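You operate a simulated robot arm through the tools that you are given. There is no shell and no other tool.

You are at the controls of a simulated robot arm. One attempt, no reset.

TASK
Take the purple spacer off the cage, then crank the purple crossing to the top.
Fine: the spacer goes back on the purple tooth of the comb before the cage chock comes out. Keep hands off the trestle rollers while the cage turns, and end with the chock in. Drop, topple and pinch nothing. Where these are worked on the way, their far stop is far enough and under half their travel is too little: cage chock.

It is judged by the outcome, as a careful person would: the job done as asked, and still so three seconds after it is handed in. It fails if anything else is knocked over, pushed out of place, dropped, spilled or broken.

THE ROBOT
A 6-joint arm with a two-finger gripper, fixed in place. Base frame: the origin is at the foot of the arm, x ahead of it, y to its left, z up. Units: mm, degrees, N and s.
Its first joint turns from -166.0 to 166.0 degrees. Payload 2.45 kg.
Tool frame: the origin (TCP) lies between the finger pads and is the grasp point; the fingertips stand 20 mm ahead of it; z points along the fingers, y is the line along which they close. The gripper opens to 140 mm. The gripper's body begins 168 mm behind the TCP.
Orientation is told as [roll, pitch, yaw] about the base's x, y, z axes, in that order, counted from this pose: with the fingers straight down and closing along the base's y, the tool's x points along the base's -x, its y along +y and its z along -z.

THE INTERFACE
- The arm moves only by the tool play_rows. Its argument "moves" is a list of rows, each a list of 3 entries, a list of its own where there are three numbers: the shift along the tool's x, y, z in mm, then the turn, a rotation vector about the tool's x, y, z in degrees, then the opening, from 0 (shut) to 1 (fully open). In form: [[[tx, ty, tz], [wx, wy, wz], gripper], ...]. A call has 1 to 20 rows; each row shifts and turns the commanded pose from where the row before left it, along the tool's axes as they then stand. Rows are played at 5 a second. More than 50 mm and 8.6 degrees between two rows, or a gripper value outside its range, and nothing of the call is played. A pose out of reach is approached as far as the arm can. The call stops where the force on the tool passes 40 N (or 10 N more than at its start, if that is more) or the arm is blocked; 0.2 s more then pass. The fingers move at their own pace (about 45 mm/s each) and stop on an object; they squeeze with about 38 N. The grip force told is the motor's: it shows also when the fingers shut on nothing. Time passes only in rows, and 0.2 s behind the last, so rows that do not move let the fingers close. The reply holds the time, the measured pose of the TCP, the force on the tool along the base axes, the opening and the grip force, in the units named above and with some noise, with the torque about the TCP (base axes, N m) and any sound that the robot's microphone picked up.
- Cameras (640 x 400 px; columns grow to the right, rows downward): "scene" is fixed at [220.3, 649.2, 1350.4]; the picture's right is [0.96, -0.29, 0.00], its down [-0.24, -0.79, -0.56] and it looks along [0.16, 0.53, -0.83] (base axes); focal length 214 px, centre (320, 200). "wrist" rides on the gripper at [78, 11, -209] in the tool frame; the picture's right is [-0.14, 0.99, 0.00], its down [-0.92, -0.13, -0.37] and it looks along [-0.36, -0.05, 0.93] (tool axes); focal length 280 px, centre (320, 200). There is no depth. A picture from a camera that has moved, and an enlarged one, comes with that camera's place and axes in the base frame and with its lens.
- grab_frame(camera): a new picture of that camera. The clock stands still meanwhile.
- zoom(camera, box): a new picture of the part [left, top, right, bottom] of that camera's present view, enlarged. The clock stands still meanwhile.
- sign_off(): hands the job in; it is judged then, once.

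Places have to be worked out from the pictures, the camera data and where the tool is seen. Open the gripper and draw the arm clear of the work before you hand the job in, unless the task says otherwise.

The tools are called after "Call:" as name(argument=value, ...) on one line, values as JSON. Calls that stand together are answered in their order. play_rows: Moves the arm, as the interface text tells. Its arguments: {"type":"object","properties":{"moves":{"type":"array"}},"required":["moves"]} The other tools are called the same way: grab_frame (camera) takes a picture; zoom (camera, box) takes an enlarged picture of a part of a camera's view; sign_off () hands the job in.

At the start:

```text
t: 0.0
eef_pos: [478.5, 663.2, 1215.5]
orientation: [-0.1, 0.0, 0.0]
force: [-0.1, 0.3, -0.4]
wrist_torque: [-0.01, -0.02, 0.02]
gripper_width: 140.4
grip_force: 0.3
```

scene: 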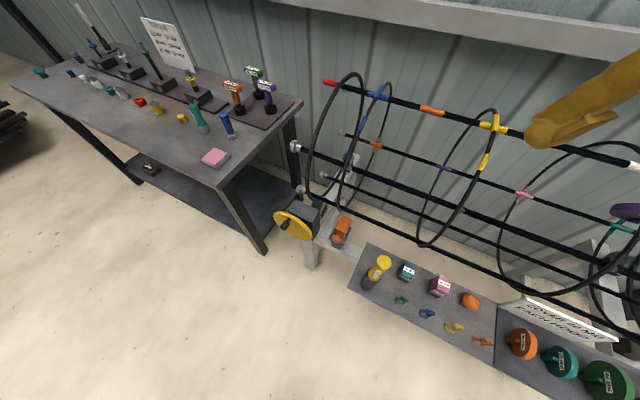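
wrist: 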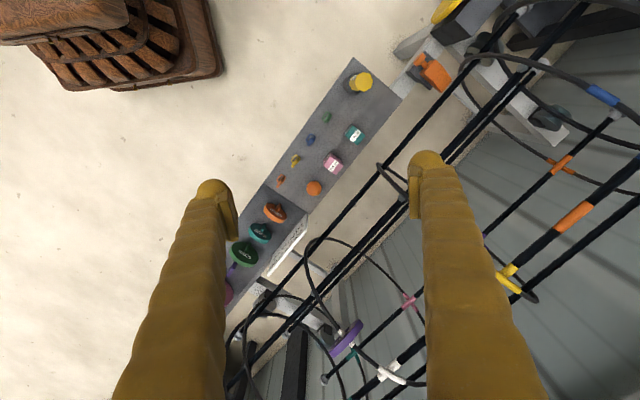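

The pictures show a rebar cage on a trestle, a table with tools, and a bench with a comb of spacers. I'll take enlarged views to identify the parts before moving.

Call:
zoom(camera="scene", box=[260, 60, 460, 280])

Call:
zoom(camera="scene", box=[440, 80, 640, 280])

Call:
zoom(camera="scene", box=[340, 230, 640, 400])

Call:
zoom(camera="scene", box=[20, 0, 320, 190])

Call:
zoom(camera="wrist", box=[220, 40, 420, 300])

Call:
zoom(camera="wrist", box=[380, 0, 640, 180])

```text
1.82 times, centred on (360, 170) of scene
camera zoom: at [220.3, 649.2, 1350.4], right [0.96, -0.29, 0.0], down [-0.24, -0.79, -0.56], along [0.16, 0.53, -0.83], focal length 390 px, centre (247, 254)
```

zoom: 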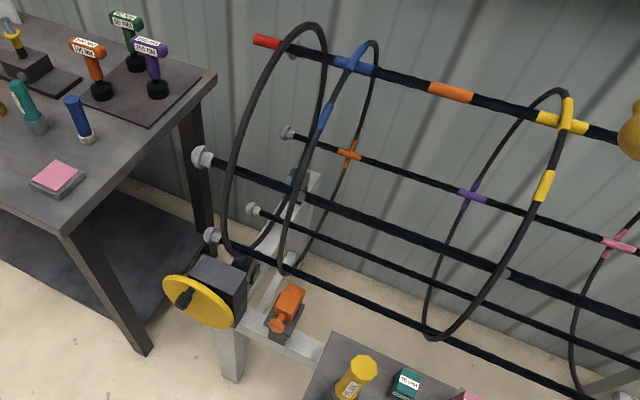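

```text
2.00 times, centred on (540, 180) of scene
camera zoom: at [220.3, 649.2, 1350.4], right [0.96, -0.29, 0.0], down [-0.24, -0.79, -0.56], along [0.16, 0.53, -0.83], focal length 429 px, centre (-120, 240)
```

zoom: 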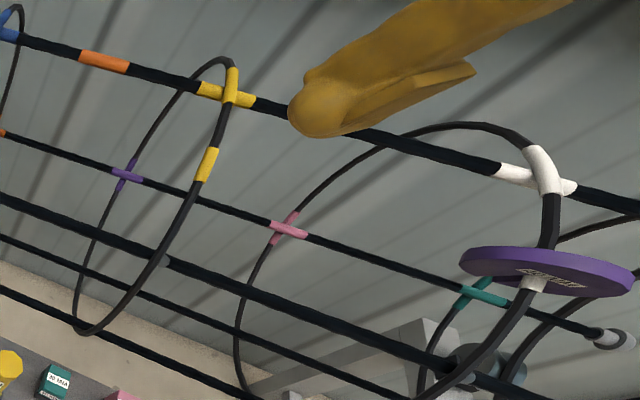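

```text
2.13 times, centred on (490, 315) of scene
camera zoom: at [220.3, 649.2, 1350.4], right [0.96, -0.29, 0.0], down [-0.24, -0.79, -0.56], along [0.16, 0.53, -0.83], focal length 458 px, centre (-43, -45)
```

zoom: 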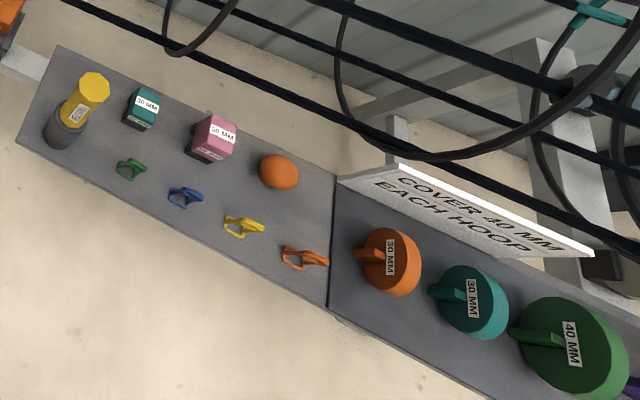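

```text
2.11 times, centred on (170, 95) of scene
camera zoom: at [220.3, 649.2, 1350.4], right [0.96, -0.29, 0.0], down [-0.24, -0.79, -0.56], along [0.16, 0.53, -0.83], focal length 452 px, centre (636, 421)
```

zoom: 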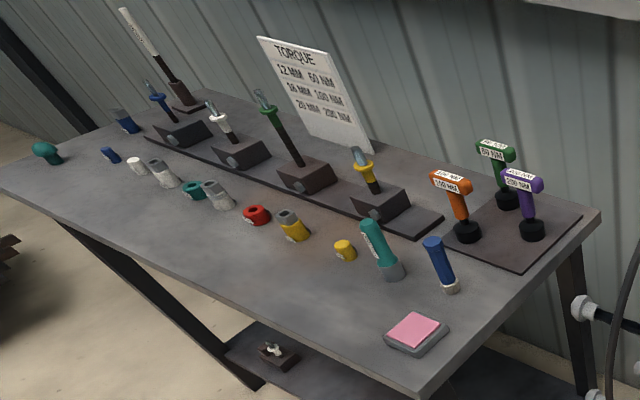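

```text
1.54 times, centred on (320, 170) of wrist
camera zoom: at [400.7, 674.2, 1424.6], right [0.14, 0.99, 0.0], down [0.92, -0.13, 0.37], along [0.36, -0.05, -0.93], focal length 431 px, centre (320, 246)
```

zoom: 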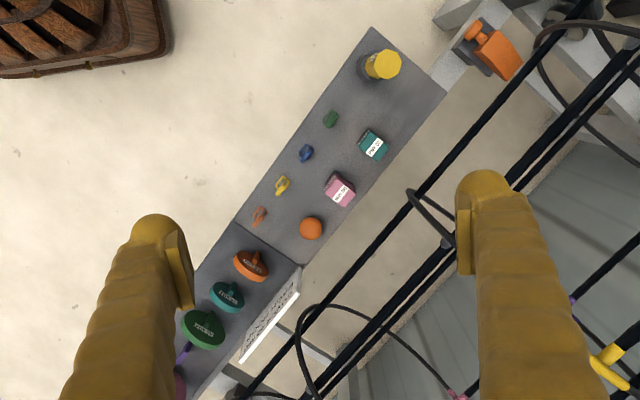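

```text
2.22 times, centred on (510, 90) of wrist
camera zoom: at [400.7, 674.2, 1424.6], right [0.14, 0.99, 0.0], down [0.92, -0.13, 0.37], along [0.36, -0.05, -0.93], focal length 623 px, centre (-102, 444)
```

zoom: 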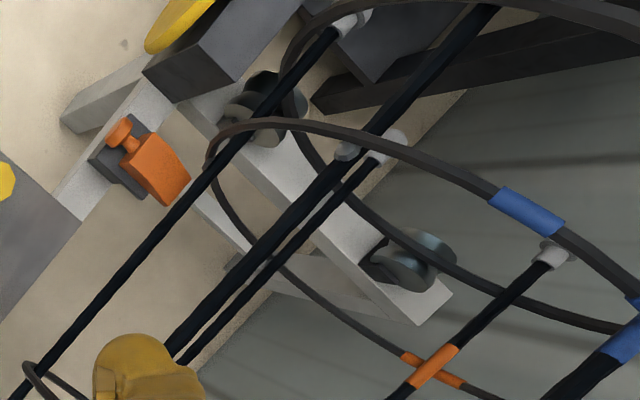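

The zoom renders past the picture edge, so I'll use it to look at the spacer, the right end of the comb, and the left trestle with crank and chock.

Call:
zoom(camera="scene", box=[580, 140, 740, 240])

Call:
zoom(camera="scene", box=[540, 300, 700, 400])

Call:
zoom(camera="scene", box=[260, 180, 380, 260])

Call:
zoom(camera="wrist", box=[200, 180, 360, 400])

Call:
zoom(camera="wrist", box=[380, -40, 540, 60])

Call:
zoom(camera="scene", box=[0, -200, 640, 600])

```text
refused: 740 is not a number from 0 to 640
```

```text
refused: 700 is not a number from 0 to 640
```

```text
5.00 times, centred on (320, 220) of scene
camera zoom: at [220.3, 649.2, 1350.4], right [0.96, -0.29, 0.0], down [-0.24, -0.79, -0.56], along [0.16, 0.53, -0.83], focal length 1072 px, centre (320, 100)
```

zoom: 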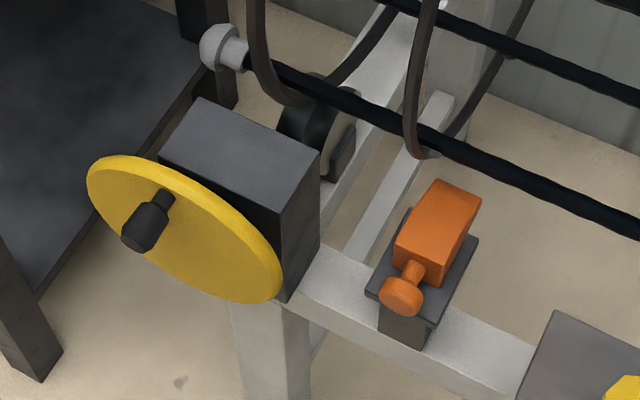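

```text
1.82 times, centred on (280, 290) of wrist
camera zoom: at [400.7, 674.2, 1424.6], right [0.14, 0.99, 0.0], down [0.92, -0.13, 0.37], along [0.36, -0.05, -0.93], focal length 510 px, centre (393, 36)
```

zoom: 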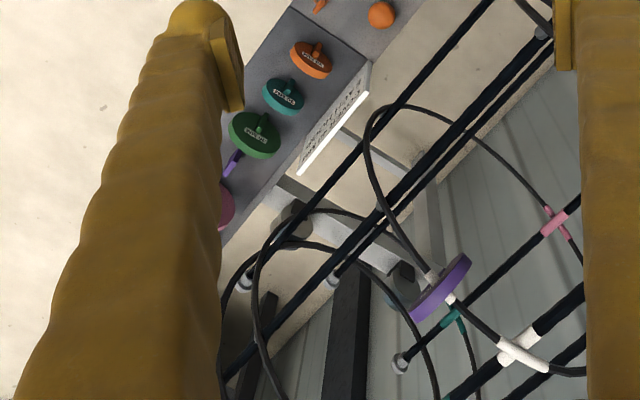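

```text
refused: -40 is not a number from 0 to 400
```

```text
refused: -200 is not a number from 0 to 400
```

I'll use narrow tall boxes so the zoom spans beyond the right edge, to see the spacer's hoop and the purple tooth of the comb.

Call:
zoom(camera="scene", box=[636, 160, 640, 260])

Call:
zoom(camera="scene", box=[630, 300, 640, 400])

Call:
zoom(camera="scene", box=[638, 0, 640, 400])

Call:
zoom(camera="wrist", box=[0, 396, 640, 400])

```text
4.00 times, centred on (638, 210) of scene
camera zoom: at [220.3, 649.2, 1350.4], right [0.96, -0.29, 0.0], down [-0.24, -0.79, -0.56], along [0.16, 0.53, -0.83], focal length 858 px, centre (-952, 160)
```

zoom: 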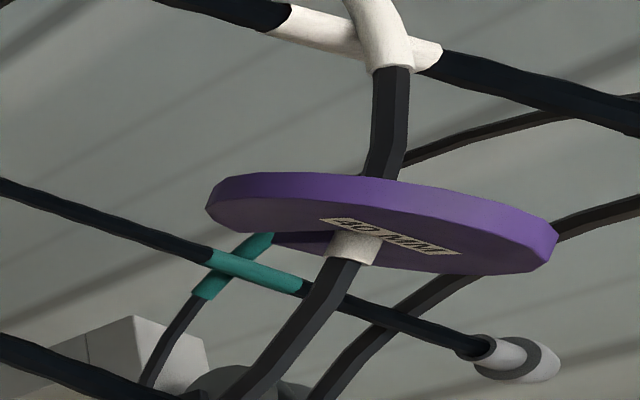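

```text
4.00 times, centred on (635, 350) of scene
camera zoom: at [220.3, 649.2, 1350.4], right [0.96, -0.29, 0.0], down [-0.24, -0.79, -0.56], along [0.16, 0.53, -0.83], focal length 858 px, centre (-940, -400)
```

zoom: 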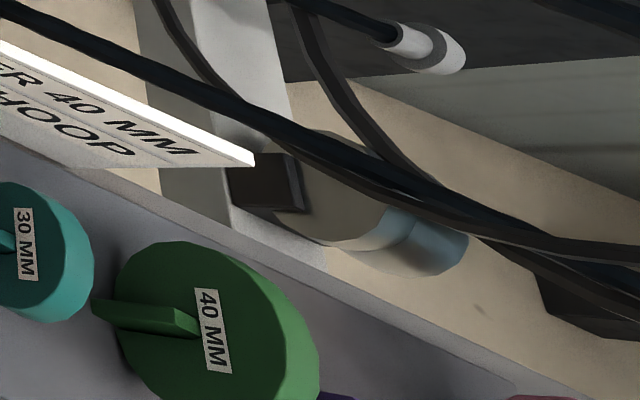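

```text
1.00 times, centred on (639, 200) of scene (not enlarged: the box is as wide or as high as the picture)
camera zoom: at [220.3, 649.2, 1350.4], right [0.96, -0.29, 0.0], down [-0.24, -0.79, -0.56], along [0.16, 0.53, -0.83], focal length 214 px, centre (1, 200)
```

zoom: 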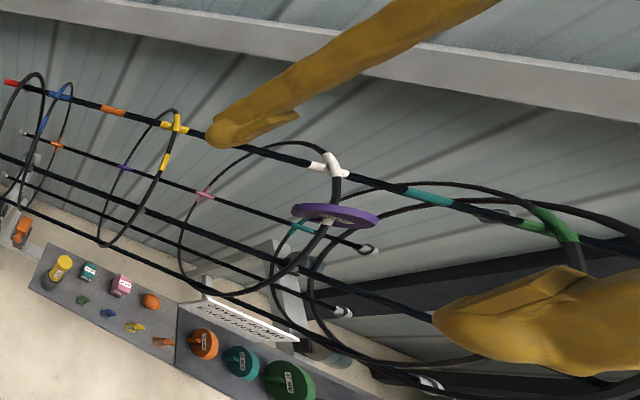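

```text
1.00 times, centred on (320, 398) of wrist (not enlarged: the box is as wide or as high as the picture)
camera zoom: at [400.7, 674.2, 1424.6], right [0.14, 0.99, 0.0], down [0.92, -0.13, 0.37], along [0.36, -0.05, -0.93], focal length 280 px, centre (320, 2)
```

zoom: 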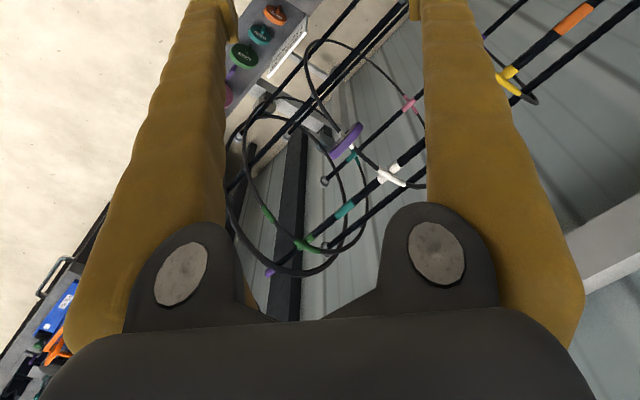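

The cage axis runs along about (0.71, -0.71, 0), hoop centre near x+y≈1652 with z≈827 and R≈209. The spacer is at about (871, 660, 1004), and the comb teeth run from about (684, 512, 738) to (840, 355, 755). I'll bring the wrist camera over the comb, with the tool yawed -45°, for a closer view.

Call:
play_rows(moves=[[[-17.75, -30.4, 14.4], [0, 0, 0], 0.7], [[-17.75, -30.4, 14.4], [0, 0, 0], 0.7], [[-17.75, -30.4, 14.4], [0, 0, 0], 0.7], [[-17.75, -30.4, 14.4], [0, 0, 0], 0.7], [[-17.75, -30.4, 14.4], [0, 0, 0], 0.7], [[-17.75, -30.4, 14.4], [0, 0, 0], 0.7], [[-17.75, -30.4, 14.4], [0, 0, 0], 0.7], [[-17.75, -30.4, 14.4], [0, 0, 0], 0.7], [[0, 0, 0], [0, 0, 7.5], 0.7], [[0, 0, 0], [0, 0, 7.5], 0.7], [[0, 0, 0], [0, 0, 7.5], 0.7], [[0, 0, 0], [0, 0, 7.5], 0.7], [[0, 0, 0], [0, 0, 7.5], 0.7], [[0, 0, 0], [0, 0, 7.5], 0.7]])

Call:
grab_frame(camera="wrist")

Call:
grab_frame(camera="scene")

```text
t: 3.0
eef_pos: [621.0, 419.7, 1100.9]
orientation: [0.0, 0.1, -45.1]
force: [0.2, 0.3, 0.6]
wrist_torque: [0.03, 0.01, 0.0]
gripper_width: 98.2
grip_force: 0.1
```

```text
taken
camera wrist: at [574.2, 483.3, 1309.3], right [0.8, 0.6, 0.0], down [0.56, -0.74, 0.37], along [0.22, -0.29, -0.93], focal length 280 px, centre (320, 200)
```

wrist: 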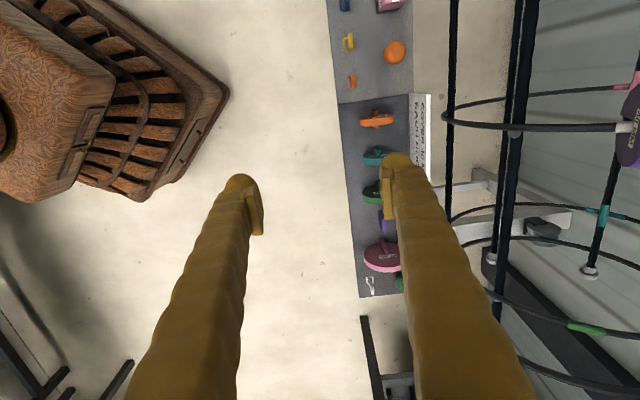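

```text
taken
```

scene: 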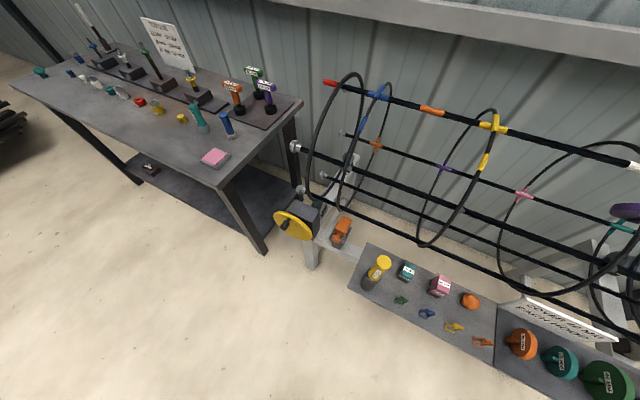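

The purple tooth is hidden behind the right finger. I'll shift the tool about 115 mm toward the cage at this same height, clear above it, and look again.

Call:
play_rows(moves=[[[-15, 29, 0], [0, 0, 0], 0.7], [[-15, 29, 0], [0, 0, 0], 0.7], [[-15, 29, 0], [0, 0, 0], 0.7], [[-15, 29, 0], [0, 0, 0], 0.7]])

Call:
grab_frame(camera="wrist")

Call:
zoom(camera="wrist", box=[240, 80, 400, 240])

Call:
zoom(camera="wrist", box=[400, 40, 640, 260])

```text
t: 4.0
eef_pos: [745.3, 460.5, 1098.7]
orientation: [-0.1, 0.0, -45.0]
force: [0.9, 0.1, 0.0]
wrist_torque: [0.07, -0.06, 0.04]
gripper_width: 98.1
grip_force: 0.2
```

```text
taken
camera wrist: at [699.1, 523.6, 1307.6], right [0.8, 0.6, 0.0], down [0.56, -0.74, 0.37], along [0.22, -0.29, -0.93], focal length 280 px, centre (320, 200)
```

wrist: 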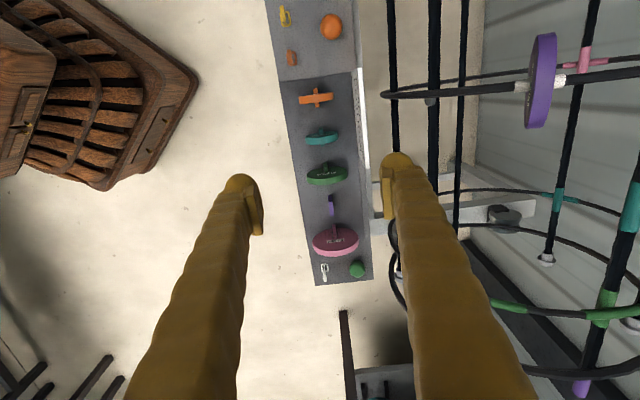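

```text
2.50 times, centred on (320, 160) of wrist
camera zoom: at [699.1, 523.6, 1307.6], right [0.8, 0.6, 0.0], down [0.56, -0.74, 0.37], along [0.22, -0.29, -0.93], focal length 701 px, centre (320, 300)
```

zoom: 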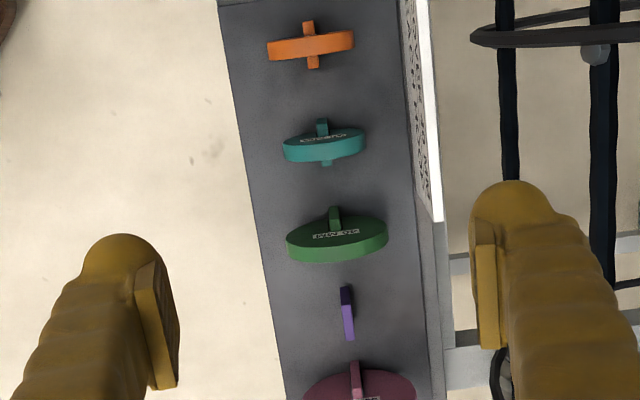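

```text
1.82 times, centred on (520, 150) of wrist
camera zoom: at [699.1, 523.6, 1307.6], right [0.8, 0.6, 0.0], down [0.56, -0.74, 0.37], along [0.22, -0.29, -0.93], focal length 510 px, centre (-44, 291)
```

zoom: 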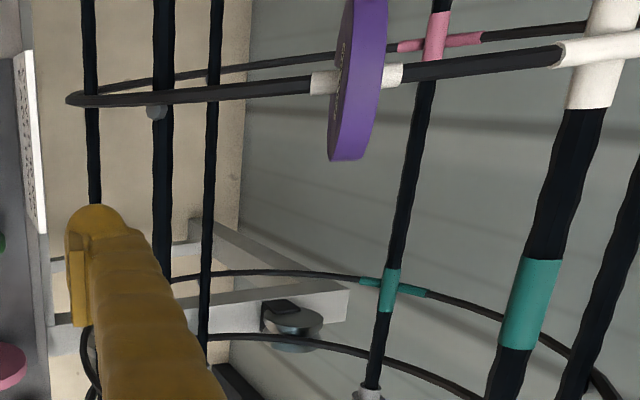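

The discs stand upright with their teeth running along the comb; the bare purple tooth sits between green and pink. I'll zoom in on the discs from the scene camera to see which way their slots open.

Call:
zoom(camera="scene", box=[490, 310, 640, 400])

Call:
zoom(camera="scene", box=[500, 320, 560, 370])

Call:
zoom(camera="wrist", box=[300, 180, 360, 220])

Call:
zoom(camera="wrist", box=[290, 70, 350, 120])

Call:
zoom(camera="wrist", box=[490, 30, 590, 130])

```text
4.27 times, centred on (565, 355) of scene
camera zoom: at [220.3, 649.2, 1350.4], right [0.96, -0.29, 0.0], down [-0.24, -0.79, -0.56], along [0.16, 0.53, -0.83], focal length 915 px, centre (-725, -461)
```

zoom: 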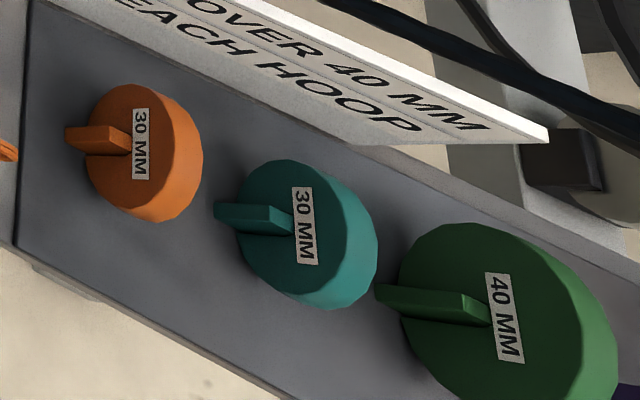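

```text
8.00 times, centred on (530, 345) of scene
camera zoom: at [220.3, 649.2, 1350.4], right [0.96, -0.29, 0.0], down [-0.24, -0.79, -0.56], along [0.16, 0.53, -0.83], focal length 1716 px, centre (-1360, -960)
```

zoom: 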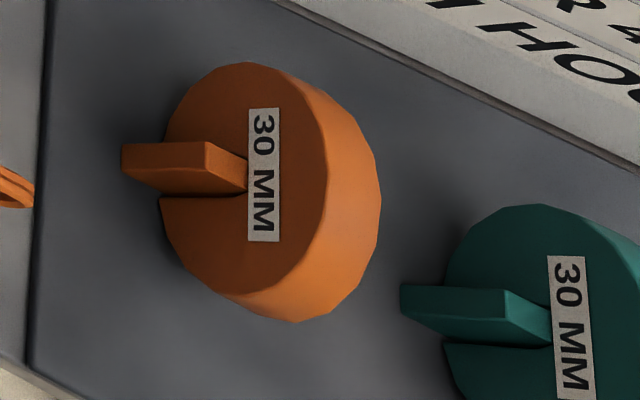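

```text
10.00 times, centred on (330, 200) of wrist
camera zoom: at [699.1, 523.6, 1307.6], right [0.8, 0.6, 0.0], down [0.56, -0.74, 0.37], along [0.22, -0.29, -0.93], focal length 2804 px, centre (220, 200)
```

zoom: 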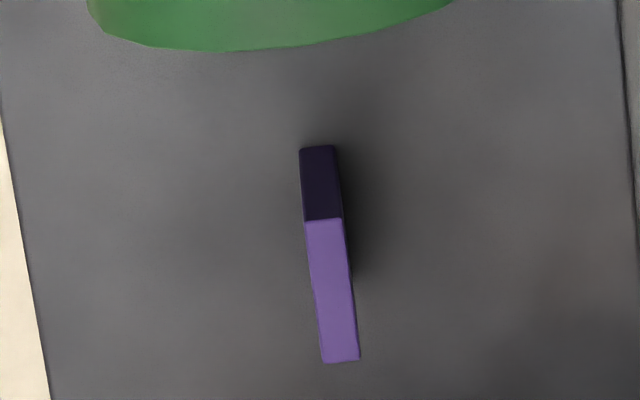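

```text
8.00 times, centred on (320, 95) of wrist
camera zoom: at [699.1, 523.6, 1307.6], right [0.8, 0.6, 0.0], down [0.56, -0.74, 0.37], along [0.22, -0.29, -0.93], focal length 2243 px, centre (320, 1040)
```

zoom: 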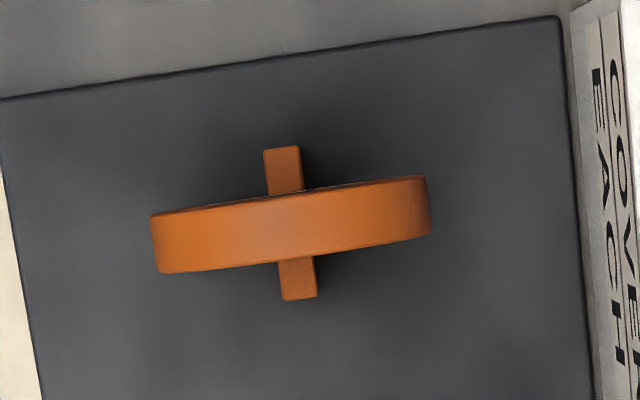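

```text
4.00 times, centred on (540, 80) of wrist
camera zoom: at [699.1, 523.6, 1307.6], right [0.8, 0.6, 0.0], down [0.56, -0.74, 0.37], along [0.22, -0.29, -0.93], focal length 1122 px, centre (-560, 680)
```

zoom: 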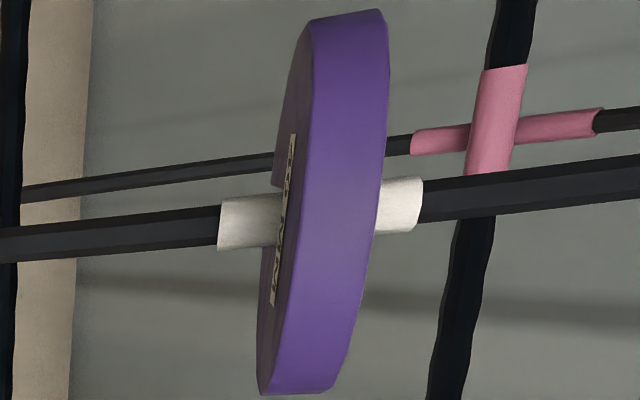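

The tooth is an upright plate and each disc's slot opens downward onto it; the spacer's slot on the hoop opens inward, toward the cage centre. I'll take sharper views of hoop 3, the spacer and the near teeth to fix their positions.

Call:
zoom(camera="scene", box=[600, 100, 640, 320])

Call:
zoom(camera="scene", box=[638, 170, 640, 230])

Call:
zoom(camera="scene", box=[380, 80, 540, 260])

Call:
zoom(camera="wrist", box=[520, 30, 560, 130])

```text
1.82 times, centred on (620, 210) of scene
camera zoom: at [220.3, 649.2, 1350.4], right [0.96, -0.29, 0.0], down [-0.24, -0.79, -0.56], along [0.16, 0.53, -0.83], focal length 390 px, centre (-226, 182)
```

zoom: 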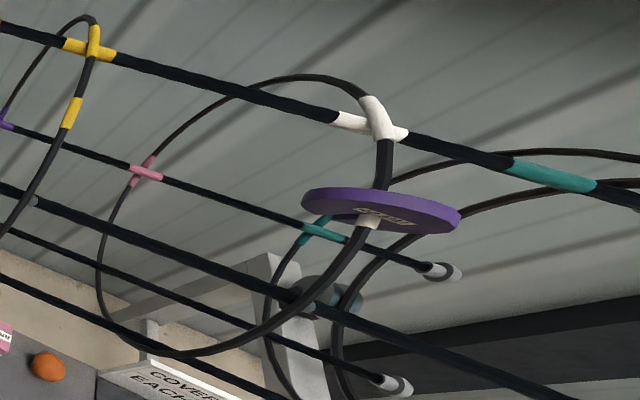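

```text
6.67 times, centred on (639, 200) of scene
camera zoom: at [220.3, 649.2, 1350.4], right [0.96, -0.29, 0.0], down [-0.24, -0.79, -0.56], along [0.16, 0.53, -0.83], focal length 1430 px, centre (-1807, 200)
```

zoom: 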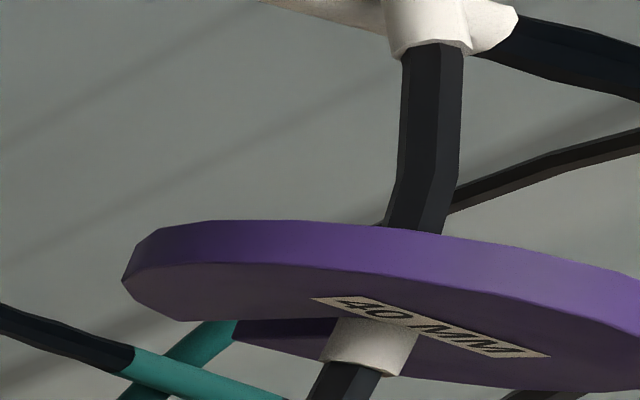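

```text
2.22 times, centred on (460, 170) of scene
camera zoom: at [220.3, 649.2, 1350.4], right [0.96, -0.29, 0.0], down [-0.24, -0.79, -0.56], along [0.16, 0.53, -0.83], focal length 477 px, centre (9, 267)
```

zoom: 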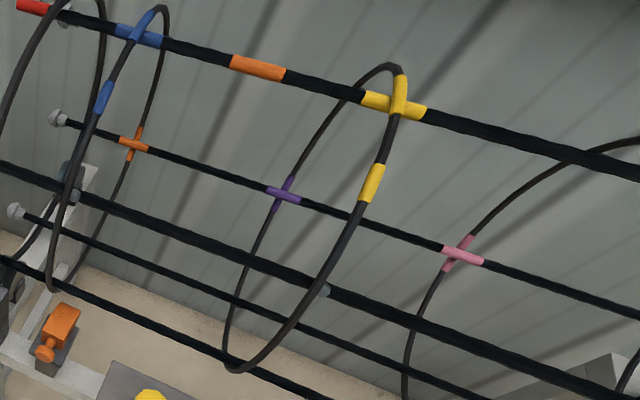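

```text
4.00 times, centred on (540, 80) of wrist
camera zoom: at [699.1, 523.6, 1307.6], right [0.8, 0.6, 0.0], down [0.56, -0.74, 0.37], along [0.22, -0.29, -0.93], focal length 1122 px, centre (-560, 680)
```

zoom: 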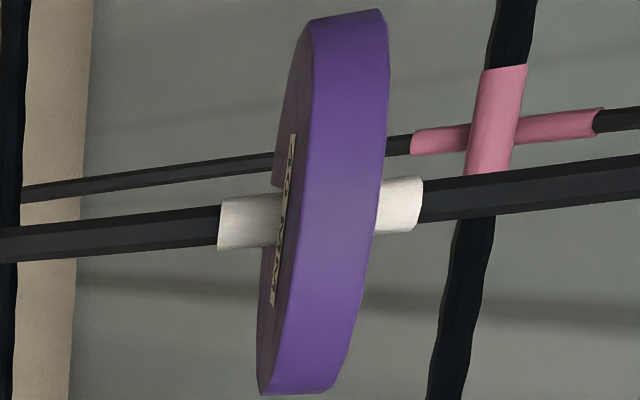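

Refined triangulation puts the spacer hub near (877, 664, 994), about 28° from the top on the robot's side. The disc is about 96 mm across and 18 mm thick. I'll tilt the tool 28° to line up with the radial direction and stop at a standoff point about 90 mm outside the rim to check.

Call:
play_rows(moves=[[[0, 0, 0], [-7, 0, 0], 0.5], [[0, 0, 0], [-7, 0, 0], 0.5], [[0, 0, 0], [-7, 0, 0], 0.5], [[0, 0, 0], [-7, 0, 0], 0.5], [[10.2, 32, 9.5], [0, 0, 0], 0.5], [[10.2, 32, 9.5], [0, 0, 0], 0.5], [[10.2, 32, 9.5], [0, 0, 0], 0.5], [[10.2, 32, 9.5], [0, 0, 0], 0.5], [[10.2, 32, 9.5], [0, 0, 0], 0.5]])

Call:
grab_frame(camera="wrist")

Call:
zoom(camera="scene", box=[600, 60, 640, 260])

```text
t: 6.0
eef_pos: [825.0, 612.6, 1134.4]
orientation: [28.1, -0.1, -44.9]
force: [-0.9, -0.6, 0.7]
wrist_torque: [-0.03, 0.0, -0.01]
gripper_width: 70.1
grip_force: 0.0
```

```text
taken
camera wrist: at [708.7, 605.2, 1324.8], right [0.72, 0.52, 0.47], down [0.45, -0.85, 0.26], along [0.54, 0.02, -0.84], focal length 280 px, centre (320, 200)
```

wrist: 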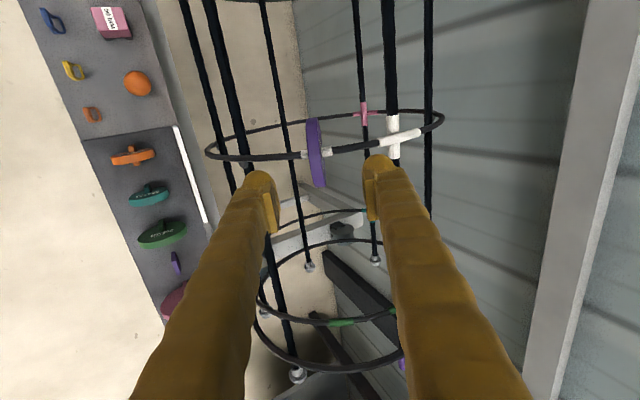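

```text
2.00 times, centred on (620, 160) of scene
camera zoom: at [220.3, 649.2, 1350.4], right [0.96, -0.29, 0.0], down [-0.24, -0.79, -0.56], along [0.16, 0.53, -0.83], focal length 429 px, centre (-280, 280)
```

zoom: 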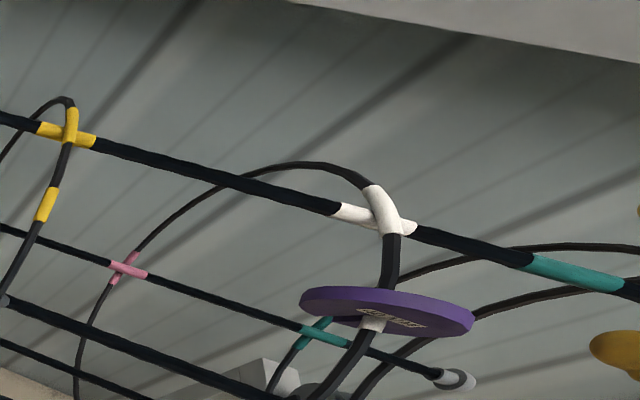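

The disc appears nearly centred between the fingers. I'll zoom in to measure the remaining offset in the tool frame.

Call:
zoom(camera="wrist", box=[280, 100, 360, 200])

Call:
zoom(camera="wrist", box=[180, 80, 460, 260])

```text
4.00 times, centred on (320, 150) of wrist
camera zoom: at [708.7, 605.2, 1324.8], right [0.72, 0.52, 0.47], down [0.45, -0.85, 0.26], along [0.54, 0.02, -0.84], focal length 1122 px, centre (320, 400)
```

zoom: 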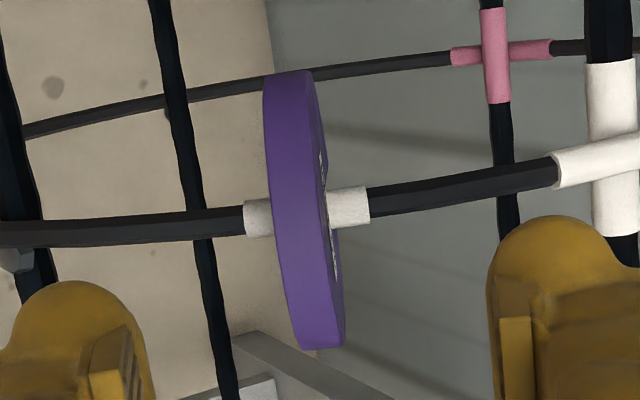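

```text
2.22 times, centred on (320, 170) of wrist
camera zoom: at [708.7, 605.2, 1324.8], right [0.72, 0.52, 0.47], down [0.45, -0.85, 0.26], along [0.54, 0.02, -0.84], focal length 623 px, centre (320, 267)
```

zoom: 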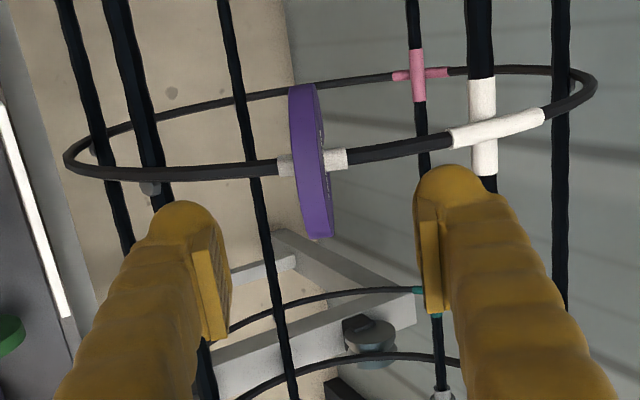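

The disc measures about 94–96 mm across and 16 mm thick, with its hub at about tool (-1.6, -5.5, ~165). I'll shift to centre it, advance 88 mm with a narrower opening, and check again.

Call:
play_rows(moves=[[[-0.4, -1.4, 22], [0, 0, 0], 0.42], [[-0.4, -1.4, 22], [0, 0, 0], 0.42], [[-0.4, -1.4, 22], [0, 0, 0], 0.42], [[-0.4, -1.4, 22], [0, 0, 0], 0.42]])

Call:
zoom(camera="wrist", box=[220, 100, 420, 225])

Call:
zoom(camera="scene", box=[638, 120, 640, 240])

```text
t: 7.0
eef_pos: [851.9, 636.3, 1053.2]
orientation: [27.9, -0.1, -44.9]
force: [-0.1, 0.1, 0.6]
wrist_torque: [-0.02, 0.0, 0.01]
gripper_width: 58.9
grip_force: 0.1
```

```text
3.20 times, centred on (320, 162) of wrist
camera zoom: at [735.0, 629.4, 1243.4], right [0.72, 0.52, 0.47], down [0.45, -0.85, 0.27], along [0.54, 0.02, -0.84], focal length 897 px, centre (320, 320)
```

zoom: 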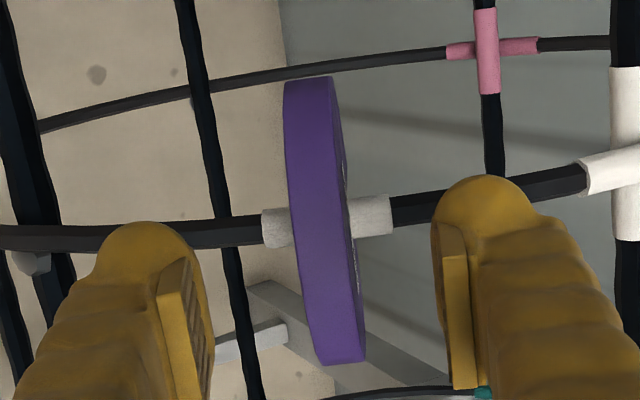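

```text
3.33 times, centred on (639, 180) of scene
camera zoom: at [220.3, 649.2, 1350.4], right [0.96, -0.29, 0.0], down [-0.24, -0.79, -0.56], along [0.16, 0.53, -0.83], focal length 715 px, centre (-743, 267)
```

zoom: 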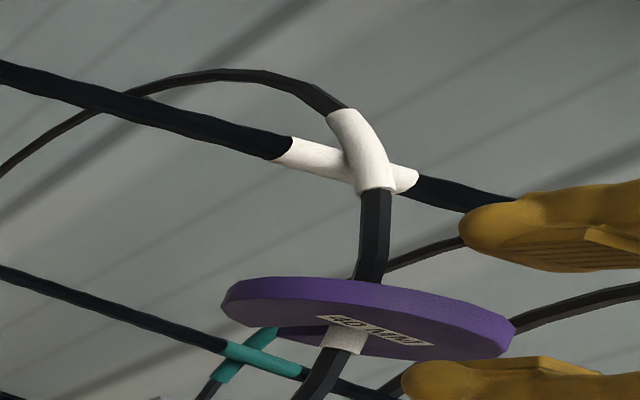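

The scene view, taken with the wrist view, puts the hub about 62 mm ahead of the TCP and the rim about 14 mm ahead. I'll centre by +2 mm in y and advance 24 mm, so the fingertips overlap the disc by about 30 mm but stay short of the hoop. Then I'll check before closing.

Call:
play_rows(moves=[[[0, 1, 12], [0, 0, 0], 0.42], [[0, 1, 12], [0, 0, 0], 0.42]])

Call:
zoom(camera="wrist", box=[220, 100, 420, 225])

Call:
zoom(camera="scene", box=[638, 120, 640, 240])

```text
t: 7.6
eef_pos: [859.8, 645.3, 1033.0]
orientation: [27.9, 0.0, -45.0]
force: [-0.2, 0.3, -0.1]
wrist_torque: [0.0, 0.01, -0.03]
gripper_width: 58.5
grip_force: 0.0
```

```text
3.20 times, centred on (320, 162) of wrist
camera zoom: at [744.0, 638.7, 1223.1], right [0.72, 0.52, 0.47], down [0.45, -0.85, 0.27], along [0.53, 0.02, -0.84], focal length 897 px, centre (320, 320)
```

zoom: 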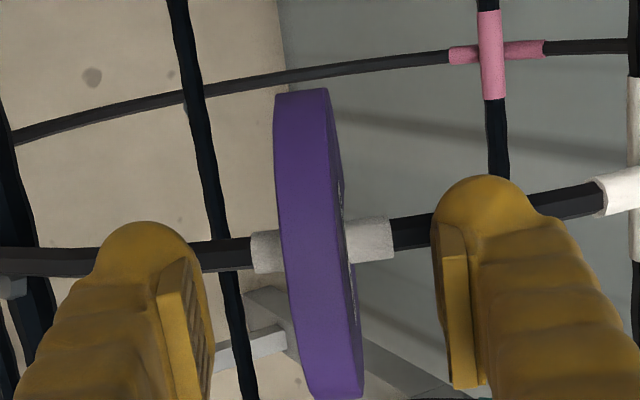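

```text
3.33 times, centred on (639, 180) of scene
camera zoom: at [220.3, 649.2, 1350.4], right [0.96, -0.29, 0.0], down [-0.24, -0.79, -0.56], along [0.16, 0.53, -0.83], focal length 715 px, centre (-743, 267)
```

zoom: 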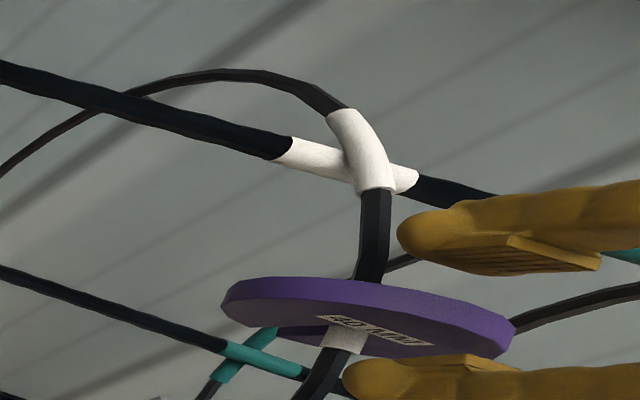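

By the scene projection the hub is about 42–48 mm ahead and the disc is centred in y. I'll advance 6 mm more, leaving about 10 mm or more to the hoop, then close on the disc faces.

Call:
play_rows(moves=[[[0, 0, 6], [0, 0, 0], 0.42], [[0, 0, 0], [0, 0, 0], 0.0], [[0, 0, 0], [0, 0, 0], 0.0], [[0, 0, 0], [0, 0, 0], 0.0], [[0, 0, 0], [0, 0, 0], 0.0], [[0, 0, 0], [0, 0, 0], 0.0]])

Call:
zoom(camera="wrist", box=[220, 100, 420, 225])

Call:
zoom(camera="scene", box=[638, 120, 640, 240])

```text
t: 9.0
eef_pos: [864.7, 647.1, 1027.6]
orientation: [28.1, 0.0, -45.0]
force: [0.9, 1.7, -0.9]
wrist_torque: [0.05, -0.04, -0.04]
gripper_width: 13.0
grip_force: 38.3
```

```text
3.20 times, centred on (320, 162) of wrist
camera zoom: at [746.5, 640.6, 1217.6], right [0.72, 0.52, 0.47], down [0.45, -0.85, 0.27], along [0.54, 0.02, -0.84], focal length 897 px, centre (320, 320)
```

zoom: 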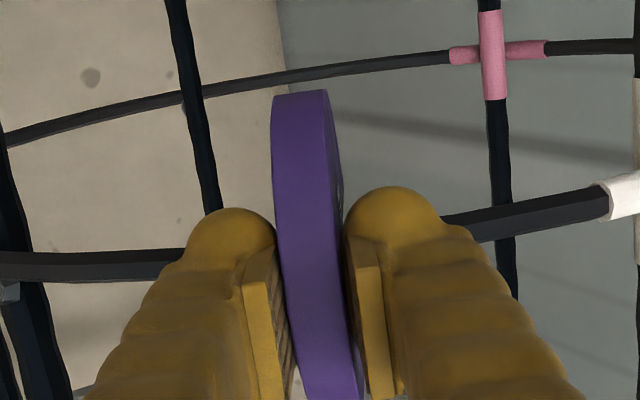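

```text
3.33 times, centred on (639, 180) of scene
camera zoom: at [220.3, 649.2, 1350.4], right [0.96, -0.29, 0.0], down [-0.24, -0.79, -0.56], along [0.16, 0.53, -0.83], focal length 715 px, centre (-743, 267)
```

zoom: 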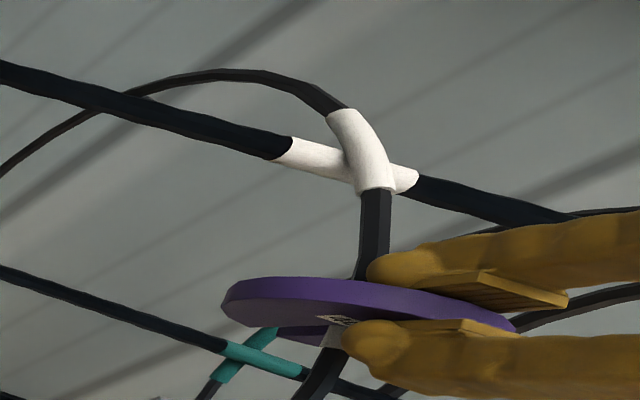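

The disc is held at 13 mm width with 38 N. I'll pull it straight out along the radial direction (tool -z) in small steps and watch the force.

Call:
play_rows(moves=[[[0, 0, -5], [0, 0, 0], 0.0], [[0, 0, -5], [0, 0, 0], 0.0], [[0, 0, -8], [0, 0, 0], 0.0], [[0, 0, -10], [0, 0, 0], 0.0], [[0, 0, -12], [0, 0, 0], 0.0]])

Call:
zoom(camera="wrist", box=[220, 100, 420, 225])

Call:
zoom(camera="scene", box=[638, 120, 640, 240])

```text
t: 10.2
eef_pos: [849.7, 633.7, 1062.8]
orientation: [28.0, 0.1, -45.0]
force: [0.6, 0.0, -0.2]
wrist_torque: [0.02, 0.0, 0.03]
gripper_width: 12.5
grip_force: 37.9
```

```text
3.20 times, centred on (320, 162) of wrist
camera zoom: at [732.7, 626.6, 1252.3], right [0.72, 0.52, 0.46], down [0.45, -0.85, 0.27], along [0.53, 0.02, -0.84], focal length 897 px, centre (320, 320)
```

zoom: 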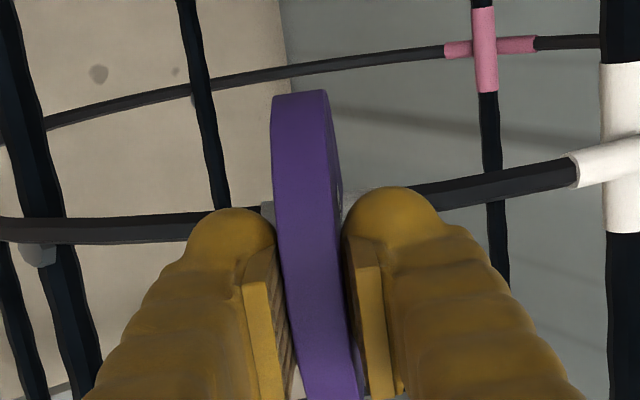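

```text
3.33 times, centred on (639, 180) of scene
camera zoom: at [220.3, 649.2, 1350.4], right [0.96, -0.29, 0.0], down [-0.24, -0.79, -0.56], along [0.16, 0.53, -0.83], focal length 715 px, centre (-743, 267)
```

zoom: 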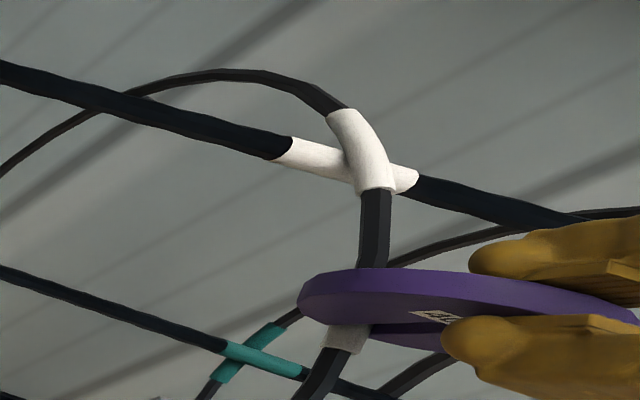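

The disc is sliding off the hoop with the gripper, and the force is near zero. I'll keep going radially until it is well clear.

Call:
play_rows(moves=[[[0, 0, -12], [0, 0, 0], 0.0], [[0, 0, -14], [0, 0, 0], 0.0], [[0, 0, -16], [0, 0, 0], 0.0], [[0, 0, -20], [0, 0, 0], 0.0], [[0, 0, -20], [0, 0, 0], 0.0]])

Call:
grab_frame(camera="wrist")

Call:
zoom(camera="scene", box=[638, 80, 640, 240])

```text
t: 11.4
eef_pos: [823.8, 607.4, 1135.0]
orientation: [27.9, -0.1, -45.1]
force: [0.1, 0.5, 0.3]
wrist_torque: [-0.01, 0.03, -0.01]
gripper_width: 12.8
grip_force: 37.9
```

```text
taken
camera wrist: at [706.1, 599.9, 1324.3], right [0.72, 0.52, 0.46], down [0.45, -0.85, 0.27], along [0.53, 0.02, -0.84], focal length 280 px, centre (320, 200)
```

wrist: 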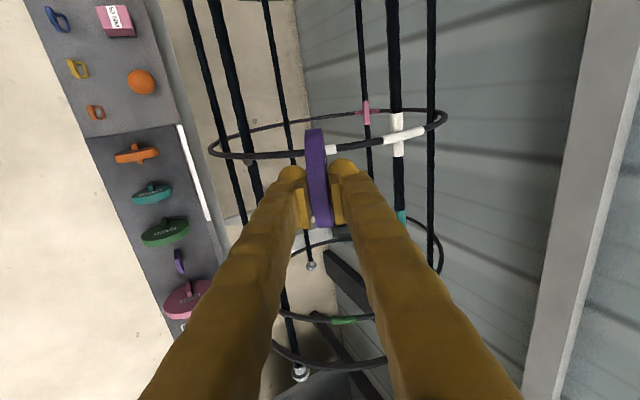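

```text
2.50 times, centred on (639, 160) of scene
camera zoom: at [220.3, 649.2, 1350.4], right [0.96, -0.29, 0.0], down [-0.24, -0.79, -0.56], along [0.16, 0.53, -0.83], focal length 536 px, centre (-478, 300)
```

zoom: 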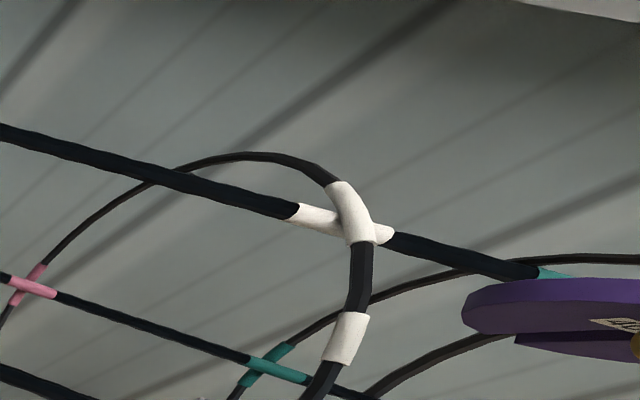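

The spacer is free of the hoop. I'll zoom on the purple tooth from here to pin down its position and height.

Call:
zoom(camera="wrist", box=[140, 230, 220, 290])

Call:
zoom(camera="wrist", box=[80, 130, 260, 340])

Call:
zoom(camera="wrist", box=[270, 110, 370, 240])

```text
6.67 times, centred on (180, 260) of wrist
camera zoom: at [706.1, 599.9, 1324.3], right [0.72, 0.52, 0.46], down [0.45, -0.85, 0.27], along [0.53, 0.02, -0.84], focal length 1869 px, centre (1253, -200)
```

zoom: 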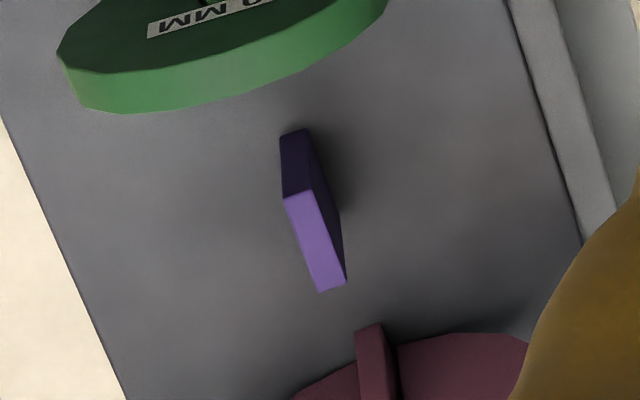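

```text
1.90 times, centred on (170, 235) of wrist
camera zoom: at [706.1, 599.9, 1324.3], right [0.72, 0.52, 0.46], down [0.45, -0.85, 0.27], along [0.53, 0.02, -0.84], focal length 534 px, centre (606, 133)
```

zoom: 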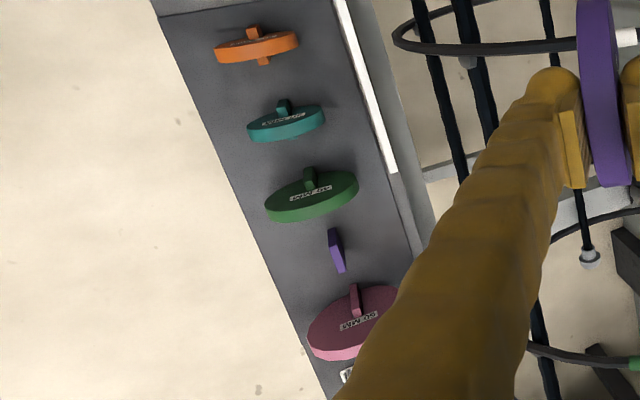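

```text
3.08 times, centred on (320, 175) of wrist
camera zoom: at [706.1, 599.9, 1324.3], right [0.72, 0.52, 0.46], down [0.45, -0.85, 0.27], along [0.53, 0.02, -0.84], focal length 863 px, centre (320, 277)
```

zoom: 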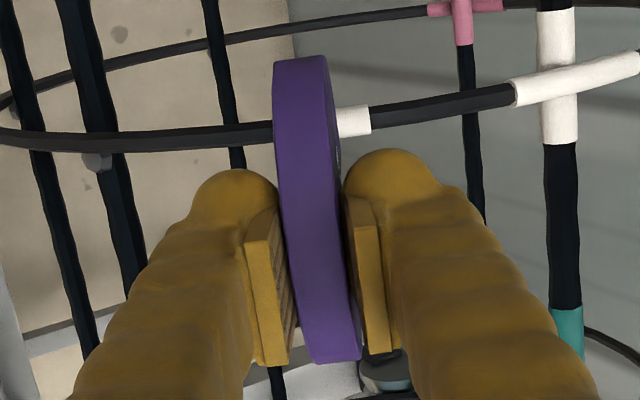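

The purple tooth triangulates to about (874, 334.5) at its centre: roughly 36 mm long along the comb, 9 mm thick, top at z≈715, tray at z≈669. I'll carry the disc away from the cage, set the tool upright, and yaw it so the disc plane faces along the comb.

Call:
play_rows(moves=[[[16.1, -34.9, -2.5], [0, 0, 0], 0.0], [[16.1, -34.9, -2.5], [0, 0, 0], 0.0], [[16.1, -34.9, -2.5], [0, 0, 0], 0.0], [[16.1, -34.9, -2.5], [0, 0, 0], 0.0], [[16.1, -34.9, -2.5], [0, 0, 0], 0.0], [[16.1, -34.9, -2.5], [0, 0, 0], 0.0], [[0, 0, 0], [7, 0, 0], 0.0], [[0, 0, 0], [7, 0, 0], 0.0], [[0, 0, 0], [7, 0, 0], 0.0], [[0, 0, 0], [7, 0, 0], 0.0]])

Call:
play_rows(moves=[[[0, 0, 0], [0, 0, -8.18], 0.0], [[0, 0, 0], [0, 0, -8.18], 0.0], [[0, 0, 0], [0, 0, -8.18], 0.0], [[0, 0, 0], [0, 0, -8.18], 0.0], [[0, 0, 0], [0, 0, -8.18], 0.0], [[0, 0, 0], [0, 0, -8.18], 0.0], [[0, 0, 0], [0, 0, -8.18], 0.0], [[0, 0, 0], [0, 0, -8.18], 0.0], [[0, 0, 0], [0, 0, -8.18], 0.0], [[0, 0, 0], [0, 0, -8.18], 0.0], [[0, 0, 0], [0, 0, -8.18], 0.0]])

Call:
grab_frame(camera="scene")

Call:
grab_frame(camera="wrist")

```text
t: 13.6
eef_pos: [618.8, 539.4, 1051.1]
orientation: [0.0, 0.0, -45.0]
force: [1.0, -0.8, 0.4]
wrist_torque: [0.0, 0.0, 0.02]
gripper_width: 12.6
grip_force: 37.7
```

```text
t: 16.0
eef_pos: [619.5, 540.4, 1050.7]
orientation: [0.0, 0.0, 45.2]
force: [0.3, -1.0, -0.5]
wrist_torque: [-0.01, -0.04, 0.0]
gripper_width: 12.5
grip_force: 37.7
```

```text
taken
```

scene: 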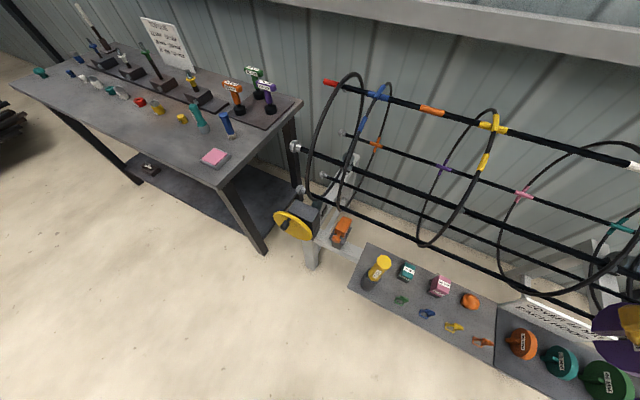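

```text
taken
camera wrist: at [556.0, 491.9, 1259.1], right [-0.6, 0.8, 0.0], down [0.74, 0.56, 0.37], along [0.29, 0.22, -0.93], focal length 280 px, centre (320, 200)
```

wrist: 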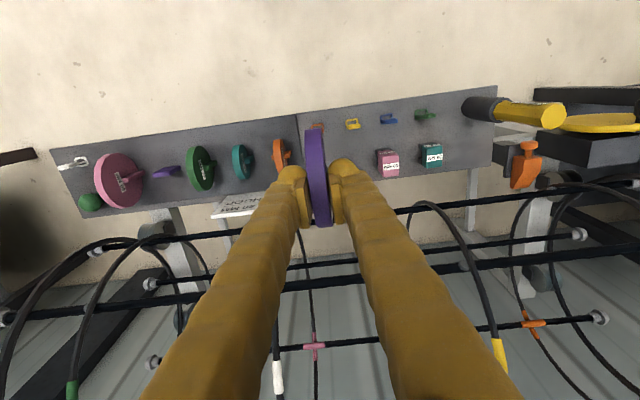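

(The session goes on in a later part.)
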